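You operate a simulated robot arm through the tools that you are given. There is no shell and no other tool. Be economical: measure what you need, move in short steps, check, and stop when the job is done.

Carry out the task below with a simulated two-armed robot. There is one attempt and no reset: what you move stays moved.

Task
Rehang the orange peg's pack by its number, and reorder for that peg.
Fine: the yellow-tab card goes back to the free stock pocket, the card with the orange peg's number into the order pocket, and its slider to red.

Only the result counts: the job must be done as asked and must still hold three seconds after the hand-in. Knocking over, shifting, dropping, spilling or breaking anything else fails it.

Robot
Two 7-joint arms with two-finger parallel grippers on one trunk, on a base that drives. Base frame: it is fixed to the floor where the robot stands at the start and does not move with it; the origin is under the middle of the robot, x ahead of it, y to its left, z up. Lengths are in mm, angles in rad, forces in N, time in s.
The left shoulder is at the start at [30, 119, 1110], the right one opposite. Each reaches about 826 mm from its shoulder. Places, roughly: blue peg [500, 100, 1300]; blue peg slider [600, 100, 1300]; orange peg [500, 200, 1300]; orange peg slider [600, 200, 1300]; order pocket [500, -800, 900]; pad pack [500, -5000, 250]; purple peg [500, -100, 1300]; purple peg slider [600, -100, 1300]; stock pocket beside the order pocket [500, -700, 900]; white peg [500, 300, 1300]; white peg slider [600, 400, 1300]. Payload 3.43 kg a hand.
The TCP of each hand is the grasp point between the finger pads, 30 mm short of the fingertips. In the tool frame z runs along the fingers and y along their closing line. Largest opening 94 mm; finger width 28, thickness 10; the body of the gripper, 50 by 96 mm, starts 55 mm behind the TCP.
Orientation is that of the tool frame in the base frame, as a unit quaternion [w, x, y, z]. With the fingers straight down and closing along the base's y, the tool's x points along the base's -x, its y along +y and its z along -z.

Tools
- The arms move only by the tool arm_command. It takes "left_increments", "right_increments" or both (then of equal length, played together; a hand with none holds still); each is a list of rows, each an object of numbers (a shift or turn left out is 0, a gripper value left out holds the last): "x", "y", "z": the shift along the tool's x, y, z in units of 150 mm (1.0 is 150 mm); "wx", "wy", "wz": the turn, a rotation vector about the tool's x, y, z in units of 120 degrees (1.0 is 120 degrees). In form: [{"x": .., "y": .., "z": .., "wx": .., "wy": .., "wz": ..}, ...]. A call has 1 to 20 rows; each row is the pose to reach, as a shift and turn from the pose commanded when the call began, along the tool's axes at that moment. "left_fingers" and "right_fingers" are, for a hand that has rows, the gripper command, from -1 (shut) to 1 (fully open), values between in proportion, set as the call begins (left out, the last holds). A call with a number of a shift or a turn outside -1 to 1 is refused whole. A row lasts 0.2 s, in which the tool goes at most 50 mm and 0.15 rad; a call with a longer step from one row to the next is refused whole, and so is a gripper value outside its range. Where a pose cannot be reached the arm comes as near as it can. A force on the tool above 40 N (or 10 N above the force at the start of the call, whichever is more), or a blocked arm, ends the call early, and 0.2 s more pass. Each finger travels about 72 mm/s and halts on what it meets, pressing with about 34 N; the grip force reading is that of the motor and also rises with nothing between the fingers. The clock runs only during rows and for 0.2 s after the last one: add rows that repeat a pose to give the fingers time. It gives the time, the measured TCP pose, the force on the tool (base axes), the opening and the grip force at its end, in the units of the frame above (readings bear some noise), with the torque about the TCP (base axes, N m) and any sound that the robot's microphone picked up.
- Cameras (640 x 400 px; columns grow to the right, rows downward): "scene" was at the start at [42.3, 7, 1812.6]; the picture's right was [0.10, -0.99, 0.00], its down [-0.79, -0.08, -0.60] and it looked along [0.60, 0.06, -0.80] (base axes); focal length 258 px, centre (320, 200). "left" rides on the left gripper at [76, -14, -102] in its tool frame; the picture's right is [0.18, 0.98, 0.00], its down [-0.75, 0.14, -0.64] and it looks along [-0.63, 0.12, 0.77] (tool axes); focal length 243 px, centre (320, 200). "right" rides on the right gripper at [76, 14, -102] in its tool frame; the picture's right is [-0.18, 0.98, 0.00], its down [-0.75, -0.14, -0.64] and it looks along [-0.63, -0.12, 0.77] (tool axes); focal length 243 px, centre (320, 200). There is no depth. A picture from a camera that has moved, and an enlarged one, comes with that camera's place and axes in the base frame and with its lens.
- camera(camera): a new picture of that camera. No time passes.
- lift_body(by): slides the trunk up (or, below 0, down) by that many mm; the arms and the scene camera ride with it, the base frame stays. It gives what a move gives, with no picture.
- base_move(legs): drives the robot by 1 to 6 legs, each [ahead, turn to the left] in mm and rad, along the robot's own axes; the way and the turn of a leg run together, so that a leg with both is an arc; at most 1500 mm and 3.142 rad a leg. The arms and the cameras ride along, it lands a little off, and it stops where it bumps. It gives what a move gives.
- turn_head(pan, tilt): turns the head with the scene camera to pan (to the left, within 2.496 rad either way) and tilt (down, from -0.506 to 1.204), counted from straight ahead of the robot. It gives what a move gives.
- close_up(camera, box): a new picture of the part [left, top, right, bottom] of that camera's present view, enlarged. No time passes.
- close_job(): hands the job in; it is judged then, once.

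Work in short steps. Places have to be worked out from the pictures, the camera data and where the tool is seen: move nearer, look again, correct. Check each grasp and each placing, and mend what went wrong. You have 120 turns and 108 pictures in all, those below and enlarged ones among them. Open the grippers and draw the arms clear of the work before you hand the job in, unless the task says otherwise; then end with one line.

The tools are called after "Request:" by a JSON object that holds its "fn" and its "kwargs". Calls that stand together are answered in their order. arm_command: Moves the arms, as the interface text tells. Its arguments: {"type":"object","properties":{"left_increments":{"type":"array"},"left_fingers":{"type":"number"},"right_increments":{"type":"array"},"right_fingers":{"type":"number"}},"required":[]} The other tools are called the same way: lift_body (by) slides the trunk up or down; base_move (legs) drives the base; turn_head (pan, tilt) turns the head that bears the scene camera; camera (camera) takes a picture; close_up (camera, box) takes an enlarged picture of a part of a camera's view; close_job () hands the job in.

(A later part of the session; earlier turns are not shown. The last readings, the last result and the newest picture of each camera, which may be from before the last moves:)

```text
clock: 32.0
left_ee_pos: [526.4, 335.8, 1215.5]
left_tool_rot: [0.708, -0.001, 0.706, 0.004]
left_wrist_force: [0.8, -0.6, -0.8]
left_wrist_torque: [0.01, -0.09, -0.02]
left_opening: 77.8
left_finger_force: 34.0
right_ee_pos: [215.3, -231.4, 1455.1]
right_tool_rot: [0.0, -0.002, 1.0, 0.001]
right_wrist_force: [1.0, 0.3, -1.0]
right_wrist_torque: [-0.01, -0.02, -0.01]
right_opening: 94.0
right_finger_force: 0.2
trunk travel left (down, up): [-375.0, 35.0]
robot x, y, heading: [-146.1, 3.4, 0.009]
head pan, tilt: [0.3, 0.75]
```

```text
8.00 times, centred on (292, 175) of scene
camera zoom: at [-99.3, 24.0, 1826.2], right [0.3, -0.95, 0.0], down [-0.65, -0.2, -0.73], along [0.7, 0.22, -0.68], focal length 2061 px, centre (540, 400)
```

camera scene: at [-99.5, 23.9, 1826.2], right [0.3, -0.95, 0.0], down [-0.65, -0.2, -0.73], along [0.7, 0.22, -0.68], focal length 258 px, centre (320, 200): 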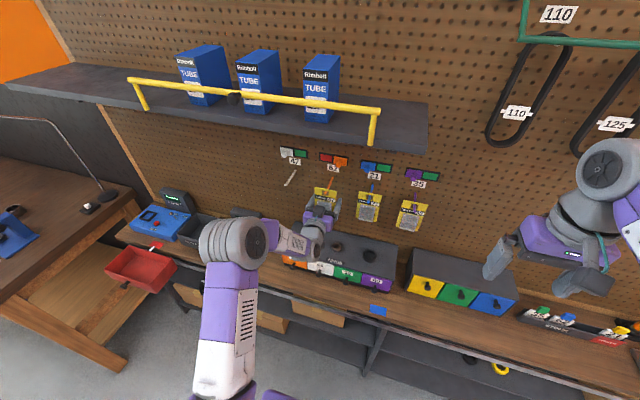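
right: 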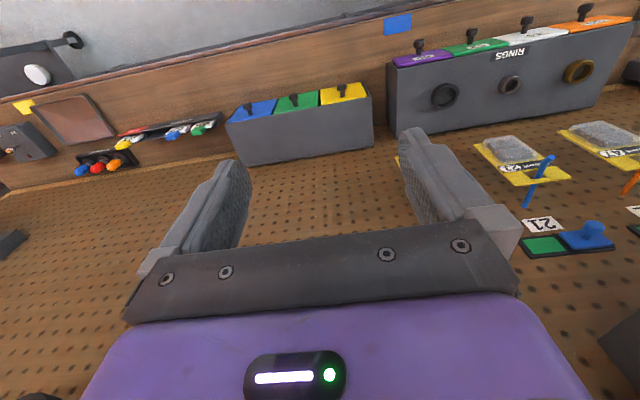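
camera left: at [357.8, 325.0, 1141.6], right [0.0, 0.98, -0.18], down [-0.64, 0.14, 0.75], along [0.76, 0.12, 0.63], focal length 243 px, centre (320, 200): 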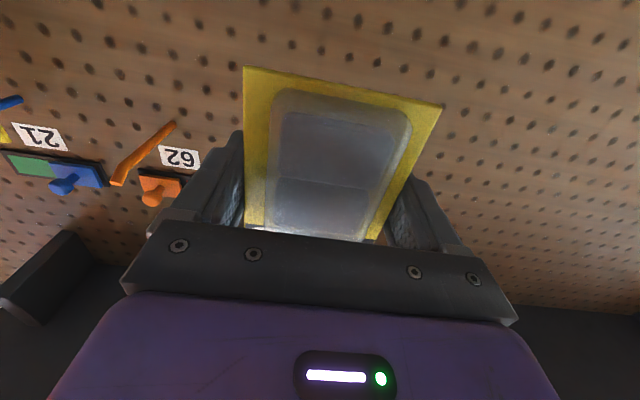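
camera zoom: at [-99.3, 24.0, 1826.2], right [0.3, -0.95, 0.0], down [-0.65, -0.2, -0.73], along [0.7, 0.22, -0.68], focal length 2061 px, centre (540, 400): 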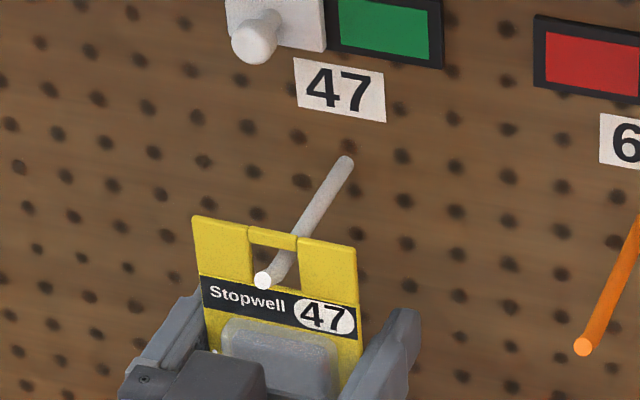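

The peg is through the hole. Continuing in another 26 mm, slightly down.

Request:
{"fn": "arm_command", "kwargs": {"left_increments": [{"x": 0.005, "z": 0.06}, {"x": 0.01, "z": 0.12}, {"x": 0.014, "z": 0.17}]}}

Request:
{"fn": "close_up", "kwargs": {"camera": "scene", "box": [265, 150, 320, 200]}}

```text
clock: 32.8
left_ee_pos: [552.4, 337.7, 1213.6]
left_tool_rot: [0.708, -0.001, 0.706, 0.003]
left_wrist_force: [-0.4, -0.1, -2.5]
left_wrist_torque: [0.03, 0.02, 0.0]
left_opening: 78.2
left_finger_force: 34.3
right_ee_pos: [215.8, -232.1, 1454.6]
right_tool_rot: [-0.002, -0.002, 1.0, 0.0]
right_wrist_force: [-0.5, 0.3, 0.1]
right_wrist_torque: [0.0, 0.0, 0.0]
right_opening: 94.0
right_finger_force: 0.1
trunk travel left (down, up): [-375.0, 35.0]
robot x, y, heading: [-146.6, 0.6, 0.005]
head pan, tilt: [0.3, 0.75]
```

```text
8.00 times, centred on (292, 175) of scene
camera zoom: at [-99.3, 24.1, 1826.2], right [0.3, -0.95, 0.0], down [-0.65, -0.2, -0.73], along [0.7, 0.22, -0.68], focal length 2061 px, centre (540, 400)
```

zoom: 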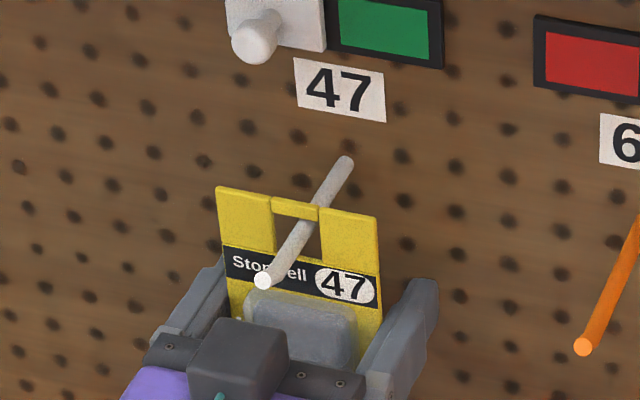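

Well on the peg. Lowering ~6 mm until the strap takes the weight.

Request:
{"fn": "arm_command", "kwargs": {"left_increments": [{"x": 0.015}, {"x": 0.03}, {"x": 0.04}, {"x": 0.04}]}}

```text
clock: 33.8
left_ee_pos: [550.6, 336.9, 1208.5]
left_tool_rot: [0.708, 0.0, 0.706, 0.002]
left_wrist_force: [0.0, -0.3, -2.2]
left_wrist_torque: [-0.01, -0.03, 0.03]
left_opening: 77.8
left_finger_force: 33.7
right_ee_pos: [213.5, -231.4, 1454.8]
right_tool_rot: [-0.001, -0.002, 1.0, 0.0]
right_wrist_force: [0.3, -0.3, -0.7]
right_wrist_torque: [-0.01, 0.01, -0.02]
right_opening: 93.9
right_finger_force: 0.1
trunk travel left (down, up): [-375.0, 35.0]
robot x, y, heading: [-146.3, -1.3, 0.005]
head pan, tilt: [0.3, 0.75]
```

Still carrying ~2 N. Lowering a little further in 1 mm steps.

Request:
{"fn": "arm_command", "kwargs": {"left_increments": [{"x": 0.008}, {"x": 0.016}, {"x": 0.02}, {"x": 0.02}]}}

Request:
{"fn": "close_up", "kwargs": {"camera": "scene", "box": [265, 150, 320, 200]}}

```text
clock: 34.8
left_ee_pos: [552.9, 336.6, 1206.7]
left_tool_rot: [0.709, 0.0, 0.705, 0.002]
left_wrist_force: [0.9, 0.0, 2.7]
left_wrist_torque: [-0.1, 0.08, -0.02]
left_opening: 77.8
left_finger_force: 33.9
right_ee_pos: [215.3, -229.7, 1454.7]
right_tool_rot: [-0.001, -0.003, 1.0, 0.0]
right_wrist_force: [-0.2, -0.1, -0.8]
right_wrist_torque: [0.01, 0.0, -0.01]
right_opening: 94.0
right_finger_force: 0.0
trunk travel left (down, up): [-375.0, 35.0]
robot x, y, heading: [-148.1, -1.7, 0.001]
head pan, tilt: [0.3, 0.75]
```

```text
8.00 times, centred on (292, 175) of scene
camera zoom: at [-100.0, 24.0, 1826.3], right [0.3, -0.95, 0.0], down [-0.65, -0.2, -0.73], along [0.7, 0.22, -0.68], focal length 2061 px, centre (540, 400)
```

zoom: 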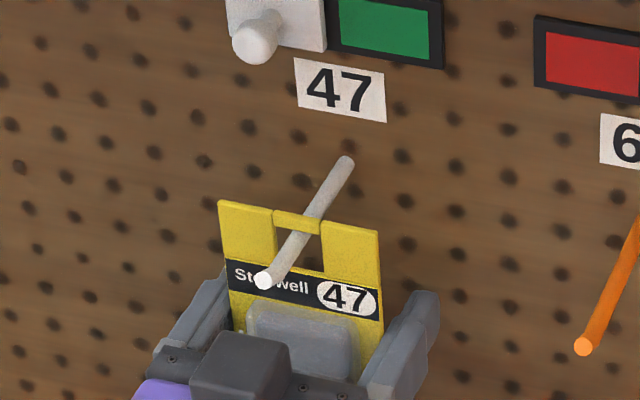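

The force turned upward (+2.7 N): the strap is on the peg. Opening fingers, then withdrawing straight back.

Request:
{"fn": "arm_command", "kwargs": {"left_increments": [{"z": 0}, {"z": 0}, {"z": 0}], "left_fingers": 1}}

Request:
{"fn": "close_up", "kwargs": {"camera": "scene", "box": [250, 140, 338, 220]}}

Request:
{"fn": "camera", "kwargs": {"camera": "left"}}

```text
clock: 35.6
left_ee_pos: [553.0, 336.3, 1204.6]
left_tool_rot: [0.708, -0.001, 0.706, 0.003]
left_wrist_force: [-0.2, -0.2, -0.7]
left_wrist_torque: [0.0, -0.01, 0.01]
left_opening: 93.7
left_finger_force: 0.1
right_ee_pos: [214.3, -232.2, 1454.6]
right_tool_rot: [-0.001, -0.003, 1.0, 0.0]
right_wrist_force: [-0.5, 0.4, 0.6]
right_wrist_torque: [0.02, 0.01, 0.05]
right_opening: 94.0
right_finger_force: 0.1
trunk travel left (down, up): [-375.0, 35.0]
robot x, y, heading: [-144.7, -2.9, 0.007]
head pan, tilt: [0.3, 0.75]
```

```text
5.00 times, centred on (294, 180) of scene
camera zoom: at [-99.7, 23.9, 1826.2], right [0.3, -0.95, 0.0], down [-0.65, -0.2, -0.73], along [0.7, 0.22, -0.68], focal length 1288 px, centre (450, 300)
```

zoom: 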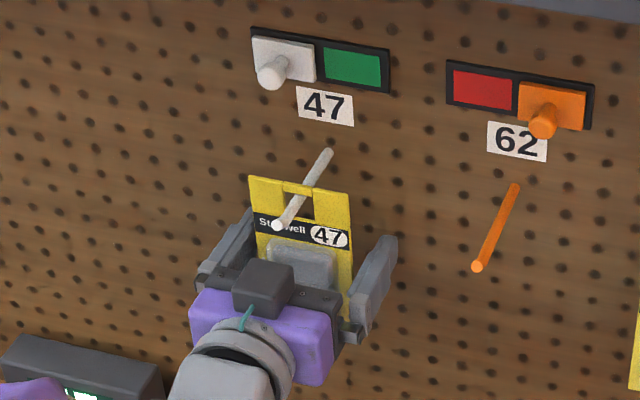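

```text
71 pictures are left
camera left: at [450.0, 322.2, 1130.5], right [0.0, 0.98, -0.18], down [-0.64, 0.14, 0.75], along [0.76, 0.12, 0.63], focal length 243 px, centre (320, 200)
```

left: 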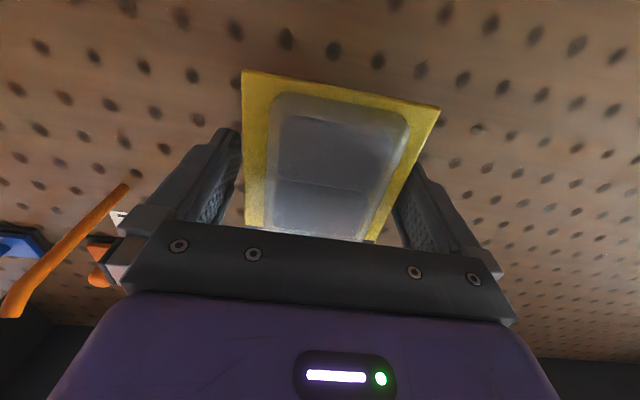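

Released, hanging, clear both sides. Withdrawing straight back 150 mm.

Request:
{"fn": "arm_command", "kwargs": {"left_increments": [{"z": -0.1}, {"z": -0.25}, {"z": -0.5}, {"z": -0.75}, {"z": -1.0}]}}

Request:
{"fn": "turn_head", "kwargs": {"pan": -0.6, "tilt": 0.8}}

Request:
{"fn": "camera", "kwargs": {"camera": "scene"}}

Request:
{"fn": "camera", "kwargs": {"camera": "left"}}

```text
clock: 36.8
left_ee_pos: [400.6, 335.3, 1205.1]
left_tool_rot: [0.709, 0.001, 0.706, 0.002]
left_wrist_force: [0.2, -0.3, -0.5]
left_wrist_torque: [0.0, 0.02, 0.02]
left_opening: 94.1
left_finger_force: 0.0
right_ee_pos: [212.7, -231.9, 1454.2]
right_tool_rot: [-0.002, -0.002, 1.0, -0.001]
right_wrist_force: [-0.9, -0.1, -0.5]
right_wrist_torque: [-0.03, -0.02, 0.01]
right_opening: 94.2
right_finger_force: 0.0
trunk travel left (down, up): [-375.0, 35.0]
robot x, y, heading: [-149.4, 2.2, 0.007]
head pan, tilt: [0.3, 0.75]
```

```text
clock: 38.0
left_ee_pos: [401.6, 336.2, 1205.6]
left_tool_rot: [0.708, -0.001, 0.706, 0.003]
left_wrist_force: [0.1, -0.6, 0.4]
left_wrist_torque: [0.0, 0.0, 0.0]
left_opening: 93.9
left_finger_force: 0.1
right_ee_pos: [215.7, -231.1, 1454.0]
right_tool_rot: [-0.001, -0.003, 1.0, 0.0]
right_wrist_force: [0.6, -1.0, 0.3]
right_wrist_torque: [-0.03, 0.03, 0.04]
right_opening: 93.8
right_finger_force: 0.1
trunk travel left (down, up): [-375.0, 35.0]
robot x, y, heading: [-144.3, 0.7, 0.0]
head pan, tilt: [-0.6, 0.799]
```

```text
70 pictures are left
camera scene: at [-111.9, -46.1, 1822.2], right [-0.56, -0.83, 0.0], down [-0.59, 0.4, -0.7], along [0.58, -0.39, -0.72], focal length 258 px, centre (320, 200)
```

scene: 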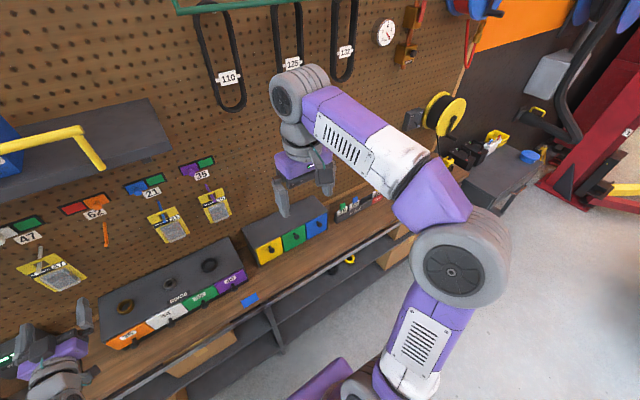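

```text
69 pictures are left
camera left: at [300.1, 321.9, 1129.6], right [0.0, 0.98, -0.18], down [-0.64, 0.14, 0.75], along [0.76, 0.12, 0.63], focal length 243 px, centre (320, 200)
```

left: 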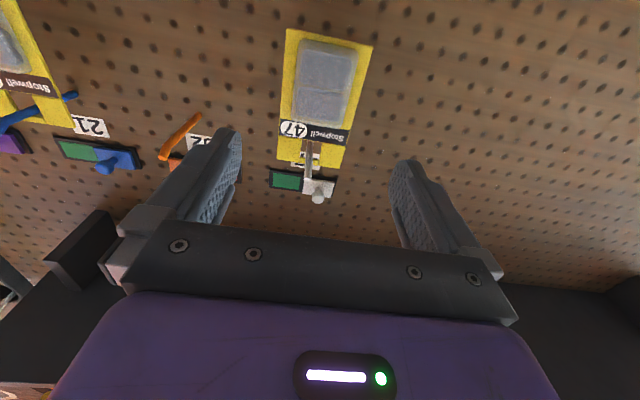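

Pack 47 hangs on the white peg. Now I back off and drive to the right towards the card rack (pockets around y −600…−835, x≈505, z≈920).

Request:
{"fn": "base_move", "kwargs": {"legs": [[-150, 0], [0, -1.571], [620, 0], [0, 1.571]]}}

Request:
{"fn": "turn_head", "kwargs": {"pan": -0.1, "tilt": 0.9}}

Request:
{"fn": "camera", "kwargs": {"camera": "scene"}}

```text
clock: 50.1
left_ee_pos: [249.7, -276.9, 1204.7]
left_tool_rot: [0.708, 0.003, 0.706, 0.0]
left_wrist_force: [-0.3, 0.3, -0.6]
left_wrist_torque: [0.0, 0.01, -0.02]
left_opening: 93.8
left_finger_force: 0.1
right_ee_pos: [59.3, -842.9, 1454.2]
right_tool_rot: [-0.001, 0.001, 1.0, 0.0]
right_wrist_force: [-0.6, 0.3, -0.3]
right_wrist_torque: [-0.03, 0.0, -0.02]
right_opening: 94.1
right_finger_force: 0.0
trunk travel left (down, up): [-375.0, 35.0]
robot x, y, heading: [-302.6, -606.1, -0.007]
head pan, tilt: [-0.6, 0.799]
```

```text
clock: 51.0
left_ee_pos: [250.6, -278.2, 1203.7]
left_tool_rot: [0.708, 0.003, 0.706, -0.001]
left_wrist_force: [-0.4, 0.8, 0.1]
left_wrist_torque: [0.0, 0.02, -0.02]
left_opening: 93.9
left_finger_force: 0.0
right_ee_pos: [60.2, -843.9, 1453.6]
right_tool_rot: [-0.001, 0.001, 1.0, 0.0]
right_wrist_force: [0.1, -0.3, 0.4]
right_wrist_torque: [0.01, -0.01, 0.01]
right_opening: 93.9
right_finger_force: 0.0
trunk travel left (down, up): [-375.0, 35.0]
robot x, y, heading: [-300.8, -610.4, -0.003]
head pan, tilt: [-0.099, 0.901]
```

```text
68 pictures are left
camera scene: at [-257.2, -617.9, 1814.3], right [-0.1, -0.99, 0.0], down [-0.78, 0.08, -0.62], along [0.62, -0.06, -0.78], focal length 258 px, centre (320, 200)
```

scene: 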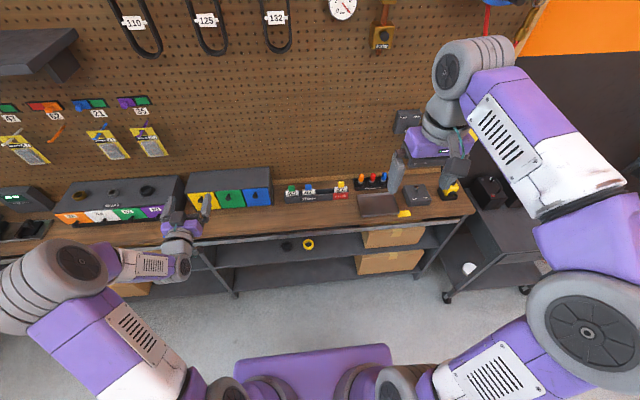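

Rack is straight ahead. Driving forward 180 mm, then looking closer.

Request:
{"fn": "base_move", "kwargs": {"legs": [[180, 0]]}}

Request:
{"fn": "camera", "kwargs": {"camera": "scene"}}

Request:
{"fn": "camera", "kwargs": {"camera": "right"}}

```text
clock: 52.5
left_ee_pos: [430.9, -281.0, 1205.0]
left_tool_rot: [0.708, 0.005, 0.706, -0.002]
left_wrist_force: [-0.6, -0.6, -0.5]
left_wrist_torque: [-0.01, -0.02, -0.03]
left_opening: 93.9
left_finger_force: 0.0
right_ee_pos: [237.1, -847.0, 1454.0]
right_tool_rot: [-0.001, 0.003, 1.0, 0.0]
right_wrist_force: [-0.4, 0.8, -0.4]
right_wrist_torque: [0.04, 0.02, -0.01]
right_opening: 94.0
right_finger_force: 0.1
trunk travel left (down, up): [-375.0, 35.0]
robot x, y, heading: [-123.7, -608.0, -0.006]
head pan, tilt: [-0.099, 0.901]
```

```text
67 pictures are left
camera scene: at [-77.9, -619.0, 1814.3], right [-0.11, -0.99, 0.0], down [-0.78, 0.08, -0.62], along [0.62, -0.07, -0.78], focal length 258 px, centre (320, 200)
```

scene: 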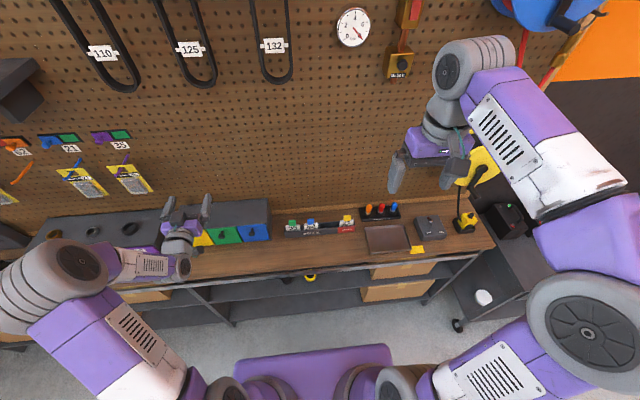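

```text
66 pictures are left
camera right: at [162.1, -830.5, 1556.8], right [0.19, 0.98, 0.0], down [0.75, -0.15, 0.64], along [0.63, -0.12, -0.77], focal length 243 px, centre (320, 200)
```

right: 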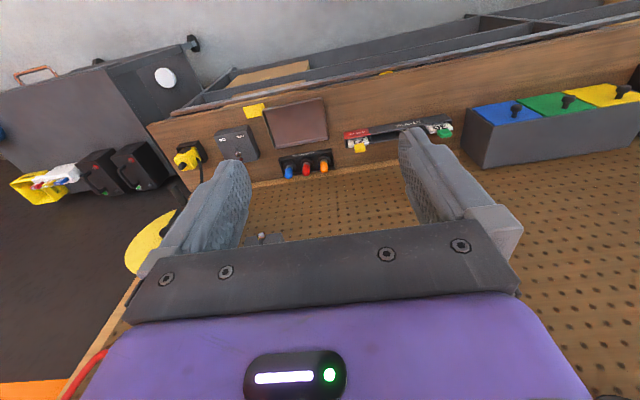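

Close-ups of the rack from both cameras for triangulation.

Request:
{"fn": "close_up", "kwargs": {"camera": "scene", "box": [275, 200, 365, 250]}}

Request:
{"fn": "close_up", "kwargs": {"camera": "right", "box": [330, 100, 470, 170]}}

```text
7.11 times, centred on (320, 225) of scene
camera zoom: at [-77.9, -619.0, 1814.3], right [-0.11, -0.99, 0.0], down [-0.78, 0.08, -0.62], along [0.62, -0.07, -0.78], focal length 1832 px, centre (320, 22)
```

zoom: 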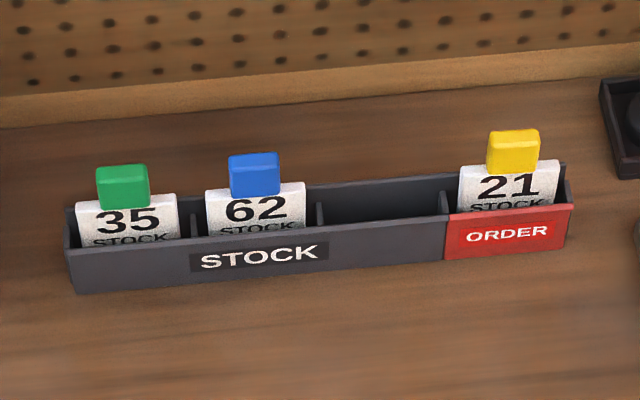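

```text
4.57 times, centred on (400, 135) of right
camera zoom: at [162.1, -830.5, 1556.8], right [0.19, 0.98, 0.0], down [0.75, -0.15, 0.64], along [0.63, -0.12, -0.77], focal length 1109 px, centre (-46, 497)
```

zoom: 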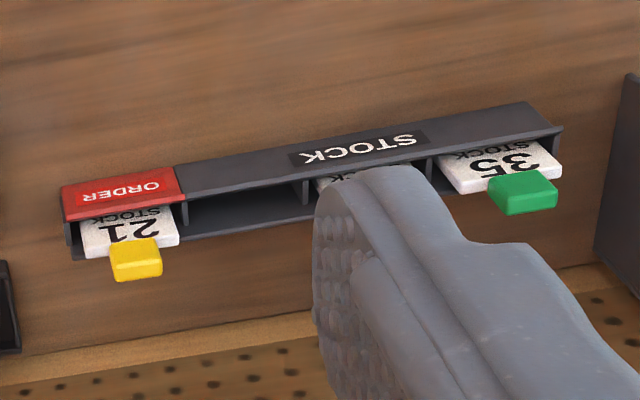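

Triangulated: yellow tab ≈[466,−785,1006], pockets spaced 70 mm (35 at −576, 62 at −646, free −715, order −785), walls top z≈960. I turn the right hand 90° so it closes along x, and move toward a hover.

Request:
{"fn": "arm_command", "kwargs": {"right_increments": [{"x": -0.08, "y": 0.02, "z": 0.07, "wz": 0.068}, {"x": -0.16, "y": 0.04, "z": 0.14, "wz": 0.136}, {"x": -0.24, "y": 0.06, "z": 0.21, "wz": 0.204}, {"x": -0.32, "y": 0.08, "z": 0.28, "wz": 0.272}, {"x": -0.4, "y": 0.1, "z": 0.35, "wz": 0.34}, {"x": -0.48, "y": 0.12, "z": 0.42, "wz": 0.408}, {"x": -0.56, "y": 0.14, "z": 0.49, "wz": 0.476}, {"x": -0.64, "y": 0.16, "z": 0.56, "wz": 0.544}, {"x": -0.72, "y": 0.18, "z": 0.63, "wz": 0.612}, {"x": -0.8, "y": 0.2, "z": 0.7, "wz": 0.68}, {"x": -0.88, "y": 0.2, "z": 0.77, "wz": 0.75}], "right_fingers": 0}}

```text
clock: 54.9
left_ee_pos: [431.5, -280.8, 1203.1]
left_tool_rot: [0.708, 0.004, 0.706, -0.002]
left_wrist_force: [-0.4, 1.1, -0.4]
left_wrist_torque: [0.01, -0.03, 0.01]
left_opening: 94.2
left_finger_force: 0.1
right_ee_pos: [370.9, -815.5, 1337.7]
right_tool_rot: [-0.001, 0.711, 0.703, 0.0]
right_wrist_force: [-0.7, -0.3, 0.6]
right_wrist_torque: [-0.02, 0.01, 0.02]
right_opening: 46.8
right_finger_force: 0.0
trunk travel left (down, up): [-375.0, 35.0]
robot x, y, heading: [-117.3, -609.0, -0.009]
head pan, tilt: [-0.099, 0.901]
```

Orientation as intended. Moving over the yellow tab at z≈1190.

Request:
{"fn": "arm_command", "kwargs": {"right_increments": [{"x": 0.05, "y": 0.15, "z": 0.2}, {"x": 0.1, "y": 0.3, "z": 0.4}, {"x": 0.15, "y": 0.45, "z": 0.6}, {"x": 0.2, "y": 0.63, "z": 0.8}, {"x": 0.2, "y": 0.63, "z": 1.0}, {"x": 0.2, "y": 0.63, "z": 1.0}]}}

Request:
{"fn": "camera", "kwargs": {"camera": "right"}}

Request:
{"fn": "camera", "kwargs": {"camera": "scene"}}

```text
clock: 56.3
left_ee_pos: [431.3, -280.7, 1203.7]
left_tool_rot: [0.708, 0.004, 0.706, -0.002]
left_wrist_force: [-0.6, -0.3, 0.5]
left_wrist_torque: [-0.04, 0.01, 0.0]
left_opening: 94.1
left_finger_force: 0.1
right_ee_pos: [464.5, -788.4, 1188.4]
right_tool_rot: [-0.001, 0.71, 0.704, 0.0]
right_wrist_force: [0.3, -0.9, -0.6]
right_wrist_torque: [0.03, -0.02, 0.0]
right_opening: 46.8
right_finger_force: 0.1
trunk travel left (down, up): [-375.0, 35.0]
robot x, y, heading: [-118.7, -612.9, -0.009]
head pan, tilt: [-0.099, 0.901]
```

```text
63 pictures are left
camera right: at [479.1, -710.3, 1290.8], right [0.98, -0.19, 0.0], down [-0.15, -0.75, 0.64], along [-0.12, -0.63, -0.77], focal length 243 px, centre (320, 200)
```

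right: 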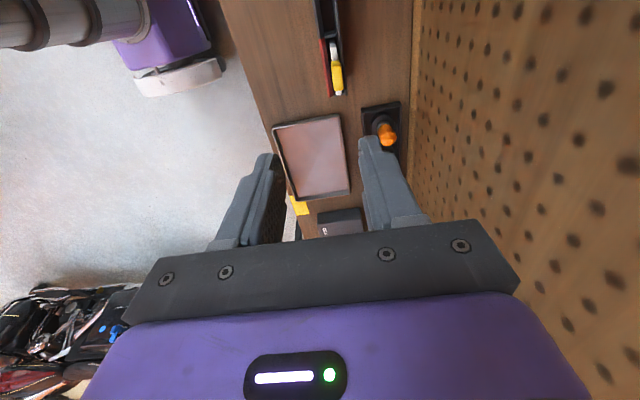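

```text
62 pictures are left
camera scene: at [-77.7, -618.7, 1814.3], right [-0.11, -0.99, 0.0], down [-0.78, 0.08, -0.62], along [0.62, -0.07, -0.78], focal length 258 px, centre (320, 200)
```

scene: 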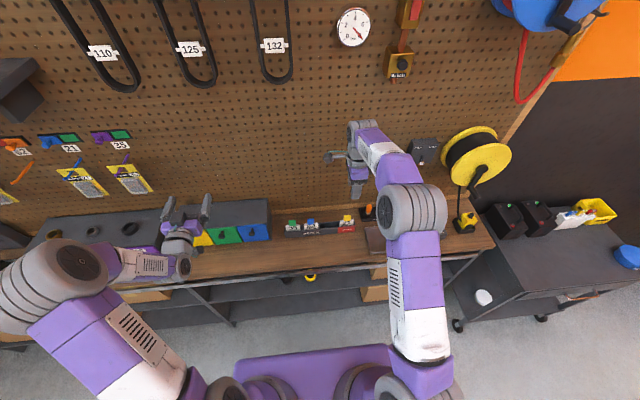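

The hand camera says the tab is further in: all rays agree on ≈[485,−787,980]. I correct and descend to z≈1090 for another look.

Request:
{"fn": "arm_command", "kwargs": {"right_increments": [{"y": 0.07, "z": 0.2}, {"y": 0.137, "z": 0.45}, {"y": 0.137, "z": 0.65}, {"y": 0.137, "z": 0.65}]}}

Request:
{"fn": "camera", "kwargs": {"camera": "right"}}

Request:
{"fn": "close_up", "kwargs": {"camera": "scene", "box": [275, 160, 395, 260]}}

```text
clock: 57.3
left_ee_pos: [430.1, -280.7, 1203.7]
left_tool_rot: [0.708, 0.004, 0.706, -0.002]
left_wrist_force: [0.0, 0.4, -0.1]
left_wrist_torque: [-0.01, -0.01, 0.02]
left_opening: 94.1
left_finger_force: 0.1
right_ee_pos: [484.1, -787.2, 1091.5]
right_tool_rot: [-0.001, 0.709, 0.705, 0.0]
right_wrist_force: [-0.1, 0.1, -0.1]
right_wrist_torque: [-0.01, 0.0, 0.04]
right_opening: 47.0
right_finger_force: 0.0
trunk travel left (down, up): [-375.0, 35.0]
robot x, y, heading: [-121.6, -608.6, -0.006]
head pan, tilt: [-0.099, 0.901]
```

```text
61 pictures are left
camera right: at [499.9, -710.2, 1193.7], right [0.98, -0.19, 0.0], down [-0.15, -0.75, 0.64], along [-0.12, -0.63, -0.77], focal length 243 px, centre (320, 200)
```

right: 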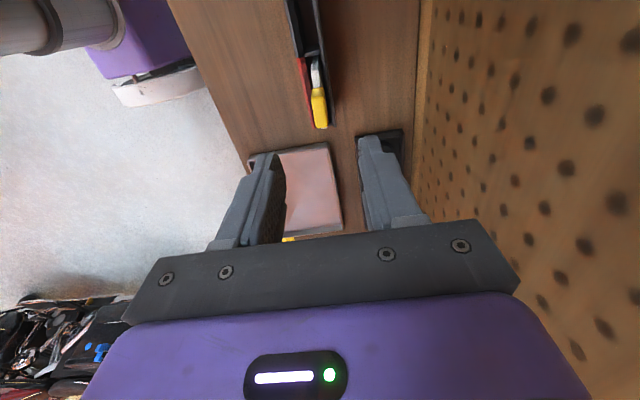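

```text
4.00 times, centred on (335, 210) of scene
camera zoom: at [-78.2, -618.9, 1814.3], right [-0.11, -0.99, 0.0], down [-0.78, 0.08, -0.62], along [0.62, -0.07, -0.78], focal length 1031 px, centre (260, 160)
```

zoom: 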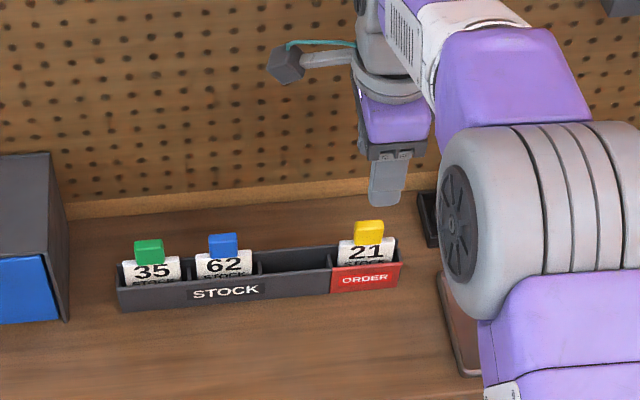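

Column alignment in x is right. Zoom in for height and y.

Request:
{"fn": "close_up", "kwargs": {"camera": "right", "box": [270, 30, 370, 150]}}

```text
3.33 times, centred on (320, 90) of right
camera zoom: at [499.9, -710.2, 1193.7], right [0.98, -0.19, 0.0], down [-0.15, -0.75, 0.64], along [-0.12, -0.63, -0.77], focal length 809 px, centre (320, 567)
```

zoom: 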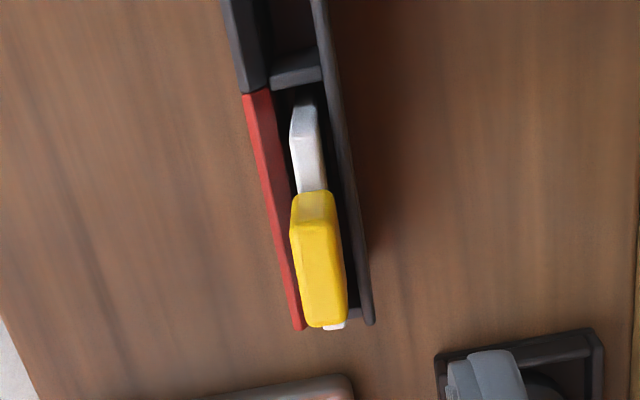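

Tab top ≈ z 984, centre ≈[486,−785]. I descend to TCP z≈989 with the fingers straddling the tab front and back.

Request:
{"fn": "arm_command", "kwargs": {"right_increments": [{"y": 0.01, "x": 0.013, "z": 0.2}, {"y": 0.01, "x": 0.013, "z": 0.4}, {"y": 0.01, "x": 0.013, "z": 0.55}, {"y": 0.01, "x": 0.013, "z": 0.64}]}}

Request:
{"fn": "camera", "kwargs": {"camera": "right"}}

Request:
{"fn": "close_up", "kwargs": {"camera": "scene", "box": [305, 180, 385, 250]}}

```text
clock: 58.3
left_ee_pos: [430.6, -280.6, 1205.0]
left_tool_rot: [0.708, 0.004, 0.707, -0.002]
left_wrist_force: [-0.1, 0.3, 0.4]
left_wrist_torque: [-0.02, 0.04, 0.01]
left_opening: 93.8
left_finger_force: 0.1
right_ee_pos: [486.4, -787.0, 994.9]
right_tool_rot: [-0.002, 0.71, 0.705, 0.0]
right_wrist_force: [-0.6, -0.1, -0.2]
right_wrist_torque: [-0.01, -0.03, 0.0]
right_opening: 47.1
right_finger_force: 0.0
trunk travel left (down, up): [-375.0, 35.0]
robot x, y, heading: [-118.8, -611.4, -0.009]
head pan, tilt: [-0.099, 0.901]
```

```text
58 pictures are left
camera right: at [501.6, -709.4, 1097.0], right [0.98, -0.19, 0.0], down [-0.15, -0.75, 0.64], along [-0.12, -0.63, -0.77], focal length 243 px, centre (320, 200)
```

right: 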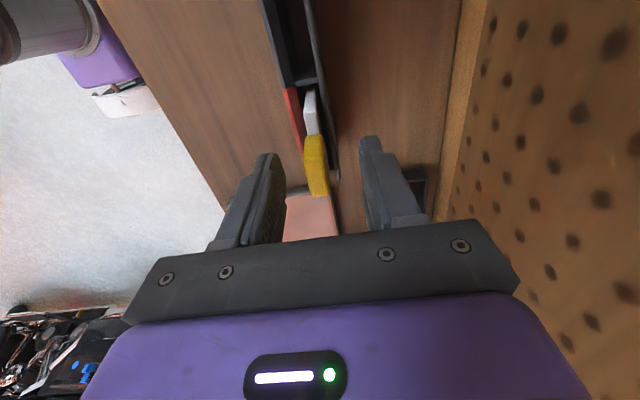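

```text
5.71 times, centred on (345, 215) of scene
camera zoom: at [-77.8, -619.0, 1814.3], right [-0.11, -0.99, 0.0], down [-0.78, 0.08, -0.62], along [0.62, -0.07, -0.78], focal length 1472 px, centre (177, 114)
```

zoom: 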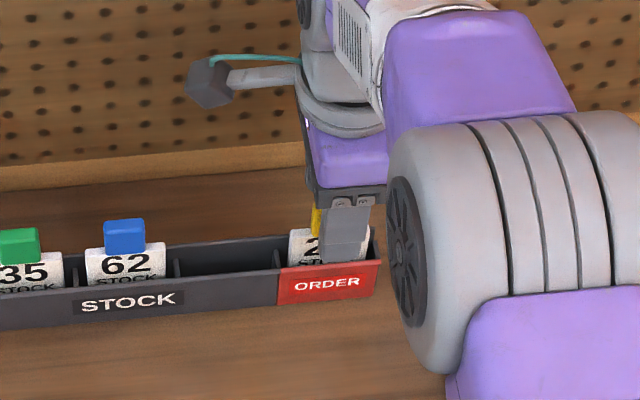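

Both views show the tab centred between the fingers. Small final adjustment and close.

Request:
{"fn": "arm_command", "kwargs": {"right_increments": [{"y": -0.01, "z": 0.035}, {"y": -0.01, "z": 0.035}]}}

Request:
{"fn": "arm_command", "kwargs": {"right_increments": [{"z": 0}, {"z": 0}, {"z": 0}], "right_fingers": -1}}

Request:
{"fn": "camera", "kwargs": {"camera": "right"}}

```text
clock: 58.9
left_ee_pos: [431.3, -282.5, 1204.0]
left_tool_rot: [0.708, 0.004, 0.706, -0.002]
left_wrist_force: [-0.2, -0.9, 0.3]
left_wrist_torque: [0.02, 0.0, 0.0]
left_opening: 94.0
left_finger_force: 0.0
right_ee_pos: [484.8, -786.1, 988.9]
right_tool_rot: [-0.001, 0.71, 0.705, -0.001]
right_wrist_force: [0.1, -0.2, -0.2]
right_wrist_torque: [-0.03, 0.04, 0.0]
right_opening: 47.0
right_finger_force: 0.2
trunk travel left (down, up): [-375.0, 35.0]
robot x, y, heading: [-122.3, -610.0, -0.006]
head pan, tilt: [-0.099, 0.901]
```

```text
clock: 59.7
left_ee_pos: [430.2, -281.0, 1205.3]
left_tool_rot: [0.708, 0.004, 0.706, -0.002]
left_wrist_force: [-0.1, -0.1, 0.3]
left_wrist_torque: [-0.01, -0.01, 0.02]
left_opening: 93.8
left_finger_force: 0.1
right_ee_pos: [484.1, -786.4, 990.3]
right_tool_rot: [0.001, 0.71, 0.704, 0.001]
right_wrist_force: [-0.8, -0.5, 9.8]
right_wrist_torque: [-0.03, 0.04, 0.01]
right_opening: 10.6
right_finger_force: 34.2
trunk travel left (down, up): [-375.0, 35.0]
robot x, y, heading: [-121.8, -611.0, -0.007]
head pan, tilt: [-0.099, 0.901]
```

```text
56 pictures are left
camera right: at [499.3, -708.8, 1093.4], right [0.98, -0.19, 0.0], down [-0.15, -0.75, 0.64], along [-0.12, -0.63, -0.77], focal length 243 px, centre (320, 200)
```

right: 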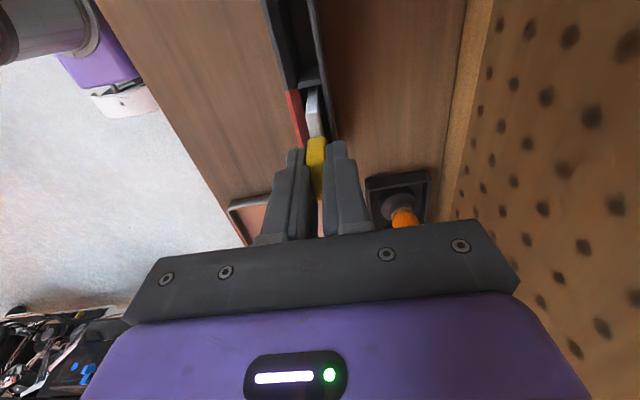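

Gripped at 10.6 mm. Lifting straight up, slowly at first, ~100 mm.

Request:
{"fn": "arm_command", "kwargs": {"right_increments": [{"z": -0.07}, {"z": -0.15}, {"z": -0.25}, {"z": -0.4}, {"z": -0.55}, {"z": -0.7}]}}

Request:
{"fn": "camera", "kwargs": {"camera": "right"}}

Request:
{"fn": "close_up", "kwargs": {"camera": "scene", "box": [275, 180, 385, 250]}}

```text
clock: 61.1
left_ee_pos: [429.9, -280.8, 1204.3]
left_tool_rot: [0.708, 0.004, 0.706, -0.001]
left_wrist_force: [-0.6, -0.4, 0.2]
left_wrist_torque: [0.03, 0.0, -0.03]
left_opening: 94.0
left_finger_force: 0.0
right_ee_pos: [484.3, -786.5, 1095.8]
right_tool_rot: [-0.001, 0.71, 0.705, 0.0]
right_wrist_force: [-0.6, -0.7, -0.4]
right_wrist_torque: [-0.03, 0.01, 0.04]
right_opening: 10.6
right_finger_force: 34.3
trunk travel left (down, up): [-375.0, 35.0]
robot x, y, heading: [-119.4, -608.8, -0.01]
head pan, tilt: [-0.099, 0.901]
```

```text
55 pictures are left
camera right: at [499.1, -708.9, 1197.1], right [0.98, -0.19, 0.0], down [-0.15, -0.75, 0.64], along [-0.12, -0.63, -0.77], focal length 243 px, centre (320, 200)
```

right: 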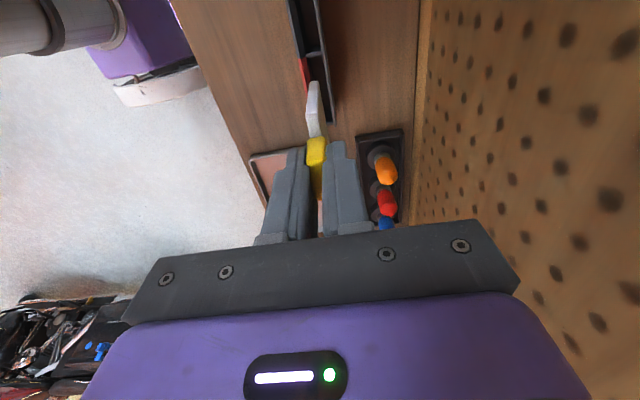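

```text
5.71 times, centred on (330, 215) of scene
camera zoom: at [-78.6, -618.9, 1814.3], right [-0.11, -0.99, 0.0], down [-0.78, 0.08, -0.62], along [0.62, -0.07, -0.78], focal length 1472 px, centre (263, 114)
```

zoom: 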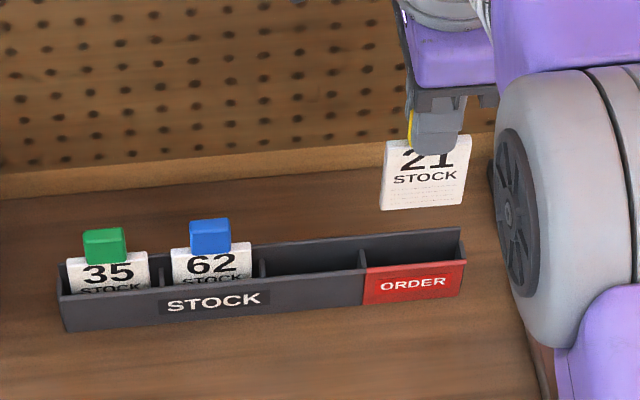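

Card 21 is out. Moving 71.5 mm left above the free stock pocket and lowering to just above the rim for a check.

Request:
{"fn": "arm_command", "kwargs": {"right_increments": [{"x": 0.15}, {"x": 0.3}, {"x": 0.477}, {"x": 0.477, "z": 0.15}, {"x": 0.477, "z": 0.27}, {"x": 0.477, "z": 0.27}]}}

Request:
{"fn": "close_up", "kwargs": {"camera": "right", "box": [250, 30, 390, 190]}}

Request:
{"fn": "close_up", "kwargs": {"camera": "scene", "box": [280, 190, 370, 240]}}

```text
clock: 62.5
left_ee_pos: [431.1, -282.4, 1204.9]
left_tool_rot: [0.708, 0.005, 0.707, -0.003]
left_wrist_force: [-0.5, 0.2, -0.7]
left_wrist_torque: [0.01, -0.01, -0.02]
left_opening: 93.9
left_finger_force: 0.1
right_ee_pos: [485.8, -714.6, 1053.8]
right_tool_rot: [-0.001, 0.71, 0.704, -0.001]
right_wrist_force: [-0.5, 0.4, -0.6]
right_wrist_torque: [0.02, 0.0, 0.01]
right_opening: 10.9
right_finger_force: 33.8
trunk travel left (down, up): [-375.0, 35.0]
robot x, y, heading: [-126.4, -608.3, -0.007]
head pan, tilt: [-0.099, 0.901]
```

```text
2.50 times, centred on (320, 110) of right
camera zoom: at [501.0, -637.1, 1156.7], right [0.98, -0.19, 0.0], down [-0.15, -0.75, 0.64], along [-0.12, -0.63, -0.77], focal length 606 px, centre (320, 425)
```

zoom: 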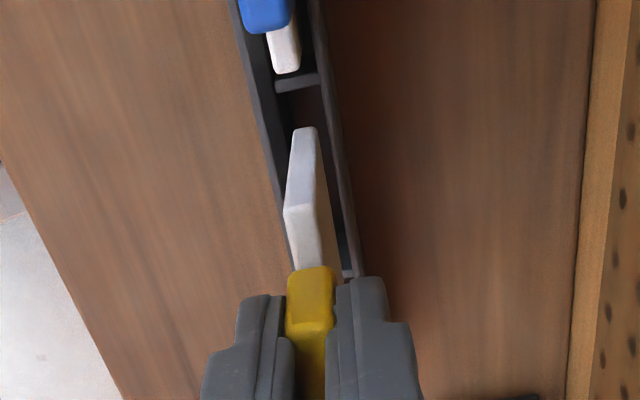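

```text
7.11 times, centred on (325, 215) of scene
camera zoom: at [-78.2, -618.9, 1814.3], right [-0.11, -0.99, 0.0], down [-0.78, 0.08, -0.62], along [0.62, -0.07, -0.78], focal length 1832 px, centre (284, 93)
```

zoom: 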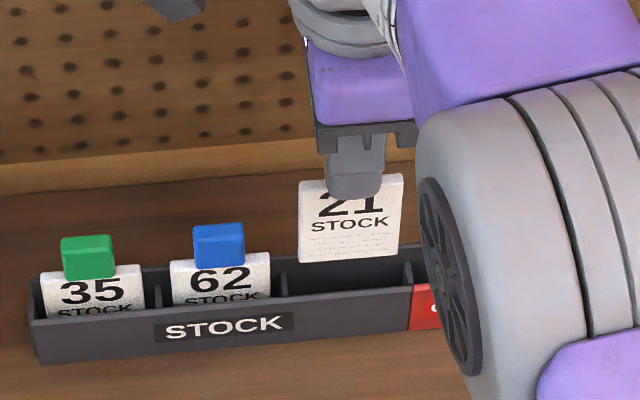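

Sideways the card is ~1.5 mm right of the pocket centre and ~2 mm toward the back wall. Correcting both and inserting down to just above its resting height.

Request:
{"fn": "arm_command", "kwargs": {"right_increments": [{"x": 0.01, "y": -0.014}, {"x": 0.01, "y": -0.014, "z": 0.1}, {"x": 0.01, "y": -0.014, "z": 0.2}]}}

Request:
{"fn": "close_up", "kwargs": {"camera": "right", "box": [250, 30, 390, 190]}}

Request:
{"fn": "close_up", "kwargs": {"camera": "scene", "box": [280, 190, 370, 240]}}

```text
clock: 63.3
left_ee_pos: [431.1, -282.2, 1204.6]
left_tool_rot: [0.708, 0.004, 0.706, -0.001]
left_wrist_force: [0.4, 0.0, 0.8]
left_wrist_torque: [0.04, 0.0, 0.01]
left_opening: 93.8
left_finger_force: 0.1
right_ee_pos: [482.6, -712.2, 1025.6]
right_tool_rot: [-0.001, 0.71, 0.704, 0.0]
right_wrist_force: [0.3, -0.7, -0.4]
right_wrist_torque: [0.03, 0.0, 0.05]
right_opening: 10.5
right_finger_force: 34.1
trunk travel left (down, up): [-375.0, 35.0]
robot x, y, heading: [-125.0, -609.4, -0.008]
head pan, tilt: [-0.099, 0.901]
```

```text
2.50 times, centred on (320, 110) of right
camera zoom: at [497.9, -635.7, 1127.6], right [0.98, -0.19, 0.0], down [-0.15, -0.75, 0.64], along [-0.12, -0.63, -0.77], focal length 606 px, centre (320, 425)
```

zoom: 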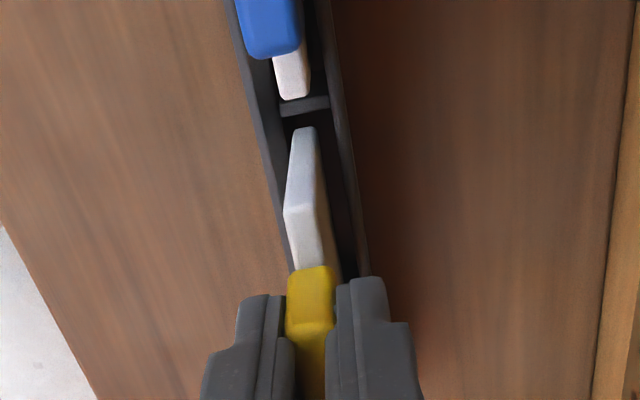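

```text
7.11 times, centred on (325, 215) of scene
camera zoom: at [-77.8, -619.0, 1814.3], right [-0.11, -0.99, 0.0], down [-0.78, 0.08, -0.62], along [0.62, -0.07, -0.78], focal length 1832 px, centre (284, 93)
```

zoom: 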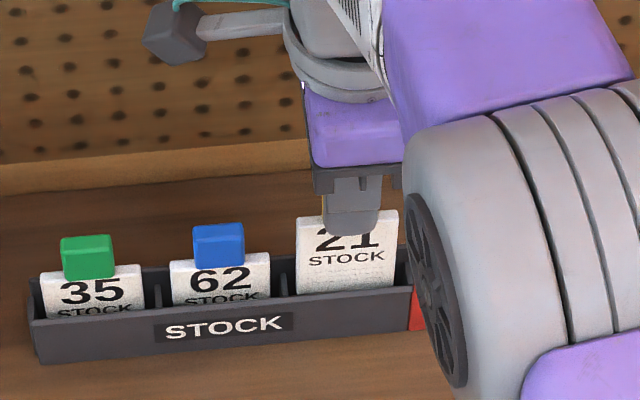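

Card is entering centred. Continuing down 34 mm.

Request:
{"fn": "arm_command", "kwargs": {"right_increments": [{"z": 0.06}, {"z": 0.12}, {"z": 0.18}, {"z": 0.225}]}}

Request:
{"fn": "close_up", "kwargs": {"camera": "scene", "box": [280, 190, 370, 240]}}

```text
clock: 64.3
left_ee_pos: [431.5, -280.8, 1205.0]
left_tool_rot: [0.708, 0.005, 0.706, -0.002]
left_wrist_force: [-0.6, -0.5, -0.1]
left_wrist_torque: [-0.01, 0.02, 0.04]
left_opening: 93.9
left_finger_force: 0.1
right_ee_pos: [482.0, -712.6, 991.8]
right_tool_rot: [-0.001, 0.709, 0.705, -0.001]
right_wrist_force: [0.1, 0.6, -0.2]
right_wrist_torque: [0.01, -0.01, -0.01]
right_opening: 10.6
right_finger_force: 33.9
trunk travel left (down, up): [-375.0, 35.0]
robot x, y, heading: [-123.2, -608.1, -0.008]
head pan, tilt: [-0.099, 0.901]
```

```text
7.11 times, centred on (325, 215) of scene
camera zoom: at [-77.9, -619.0, 1814.3], right [-0.11, -0.99, 0.0], down [-0.78, 0.08, -0.62], along [0.62, -0.07, -0.78], focal length 1832 px, centre (284, 93)
```

zoom: 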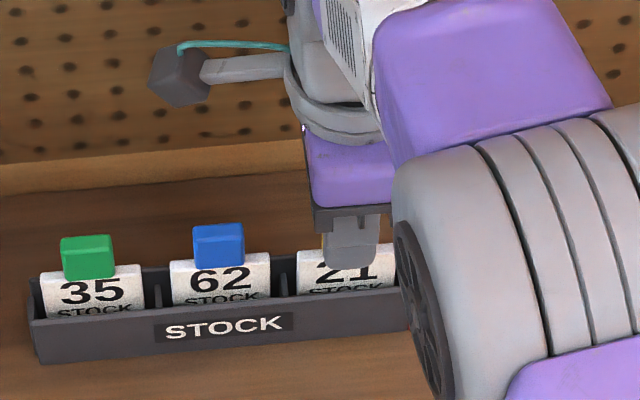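

Nearly at rest height. Lowering 2 mm more, then opening.

Request:
{"fn": "arm_command", "kwargs": {"right_increments": [{"z": 0.013}, {"z": 0.013}]}}

Request:
{"fn": "arm_command", "kwargs": {"right_increments": [{"z": 0}, {"z": 0}, {"z": 0}], "right_fingers": 0}}

Request:
{"fn": "camera", "kwargs": {"camera": "right"}}

```text
clock: 64.9
left_ee_pos: [430.4, -282.2, 1204.4]
left_tool_rot: [0.708, 0.003, 0.706, -0.001]
left_wrist_force: [0.0, 0.5, -0.6]
left_wrist_torque: [0.02, 0.01, -0.01]
left_opening: 93.8
left_finger_force: 0.2
right_ee_pos: [482.6, -714.4, 991.0]
right_tool_rot: [0.001, 0.71, 0.704, 0.0]
right_wrist_force: [0.8, -1.3, 10.4]
right_wrist_torque: [-0.11, -0.02, 0.01]
right_opening: 10.8
right_finger_force: 34.2
trunk travel left (down, up): [-375.0, 35.0]
robot x, y, heading: [-123.3, -606.1, -0.008]
head pan, tilt: [-0.099, 0.901]
```

```text
clock: 65.7
left_ee_pos: [431.5, -281.5, 1204.0]
left_tool_rot: [0.708, 0.004, 0.706, -0.002]
left_wrist_force: [-0.7, 0.3, -0.1]
left_wrist_torque: [0.0, -0.03, -0.02]
left_opening: 94.0
left_finger_force: 0.1
right_ee_pos: [482.1, -712.1, 988.5]
right_tool_rot: [-0.001, 0.709, 0.705, 0.0]
right_wrist_force: [0.3, -0.5, 0.1]
right_wrist_torque: [-0.04, 0.0, -0.02]
right_opening: 47.1
right_finger_force: 0.0
trunk travel left (down, up): [-375.0, 35.0]
robot x, y, heading: [-122.0, -613.1, -0.01]
head pan, tilt: [-0.099, 0.901]
```

```text
48 pictures are left
camera right: at [497.5, -636.0, 1091.3], right [0.98, -0.19, 0.0], down [-0.15, -0.75, 0.64], along [-0.12, -0.63, -0.77], focal length 243 px, centre (320, 200)
```

right: 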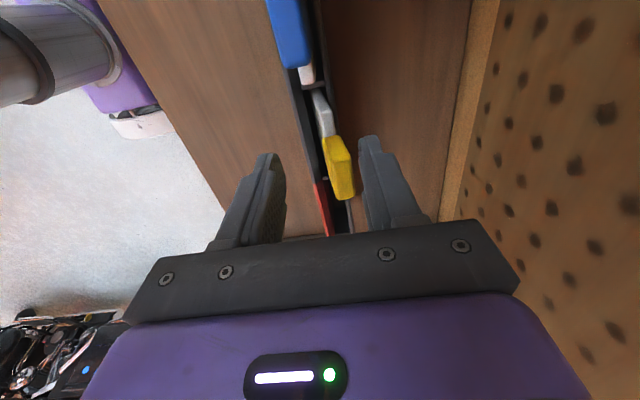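

Card 21 is in the free stock pocket (leaning to the back wall, free of the fingers). Raising, and moving over the blue tab at y≈−645.

Request:
{"fn": "arm_command", "kwargs": {"right_increments": [{"z": -0.2}, {"z": -0.45}, {"z": -0.7}, {"z": -0.7, "x": 0.2}, {"z": -0.7, "x": 0.44}, {"z": -0.7, "x": 0.44}]}}

Request:
{"fn": "camera", "kwargs": {"camera": "right"}}

Request:
{"fn": "close_up", "kwargs": {"camera": "scene", "box": [275, 180, 385, 250]}}

```text
clock: 67.1
left_ee_pos: [430.8, -282.2, 1205.3]
left_tool_rot: [0.708, 0.004, 0.706, -0.001]
left_wrist_force: [-0.4, 1.3, 0.3]
left_wrist_torque: [0.03, 0.01, 0.0]
left_opening: 93.9
left_finger_force: 0.1
right_ee_pos: [481.9, -645.9, 1094.1]
right_tool_rot: [-0.001, 0.71, 0.704, 0.0]
right_wrist_force: [0.1, 0.0, 0.9]
right_wrist_torque: [0.02, 0.0, 0.01]
right_opening: 46.7
right_finger_force: 0.1
trunk travel left (down, up): [-375.0, 35.0]
robot x, y, heading: [-119.7, -611.8, -0.01]
head pan, tilt: [-0.099, 0.901]
```

```text
47 pictures are left
camera right: at [497.0, -569.5, 1197.5], right [0.98, -0.19, 0.0], down [-0.15, -0.75, 0.64], along [-0.12, -0.63, -0.77], focal length 243 px, centre (320, 200)
```

right: 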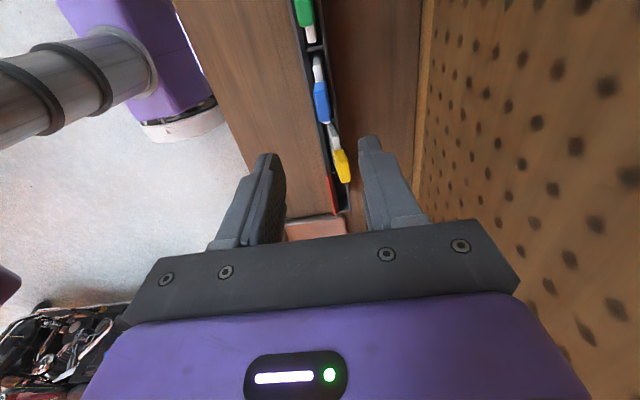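

```text
5.71 times, centred on (330, 215) of scene
camera zoom: at [-78.1, -620.0, 1814.3], right [-0.11, -0.99, 0.0], down [-0.78, 0.08, -0.62], along [0.62, -0.07, -0.78], focal length 1472 px, centre (263, 114)
```

zoom: 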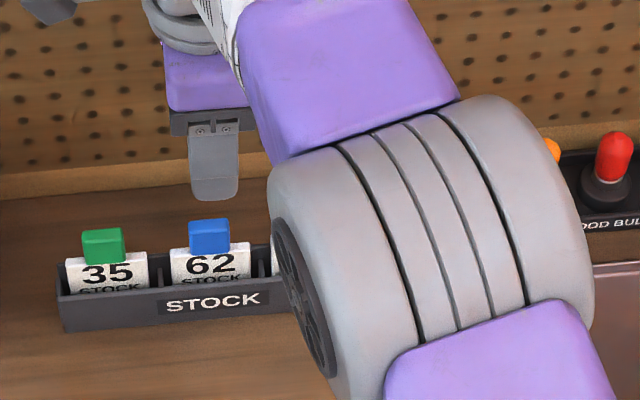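

Blue tab sits ~5 mm left of the hand centre; x is aligned. Shift and descend to TCP z≈990.

Request:
{"fn": "arm_command", "kwargs": {"right_increments": [{"x": 0.035, "y": 0.005, "z": 0.2}, {"x": 0.035, "y": 0.005, "z": 0.4}, {"x": 0.035, "y": 0.005, "z": 0.6}, {"x": 0.035, "y": 0.005, "z": 0.69}]}}

Request:
{"fn": "camera", "kwargs": {"camera": "right"}}

```text
clock: 68.1
left_ee_pos: [431.6, -280.8, 1204.3]
left_tool_rot: [0.708, 0.005, 0.706, -0.002]
left_wrist_force: [-0.6, -0.1, 0.7]
left_wrist_torque: [-0.01, -0.03, 0.0]
left_opening: 93.9
left_finger_force: 0.1
right_ee_pos: [482.3, -642.0, 989.5]
right_tool_rot: [-0.002, 0.71, 0.705, 0.0]
right_wrist_force: [0.6, 0.1, 0.1]
right_wrist_torque: [-0.02, -0.04, 0.01]
right_opening: 47.0
right_finger_force: 0.1
trunk travel left (down, up): [-375.0, 35.0]
robot x, y, heading: [-120.2, -607.6, -0.008]
head pan, tilt: [-0.099, 0.901]
```

```text
45 pictures are left
camera right: at [498.5, -564.1, 1092.3], right [0.98, -0.19, 0.0], down [-0.15, -0.75, 0.64], along [-0.12, -0.63, -0.77], focal length 243 px, centre (320, 200)
```

right: 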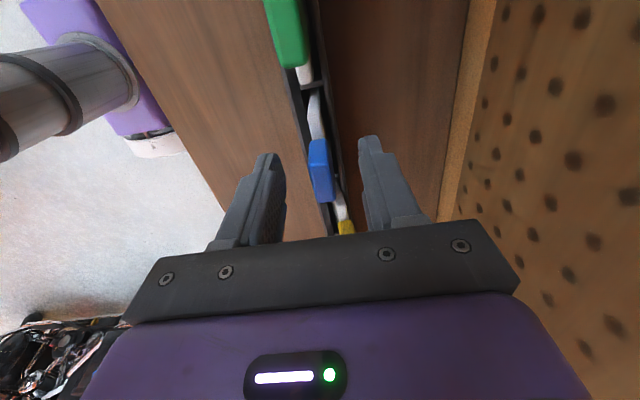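

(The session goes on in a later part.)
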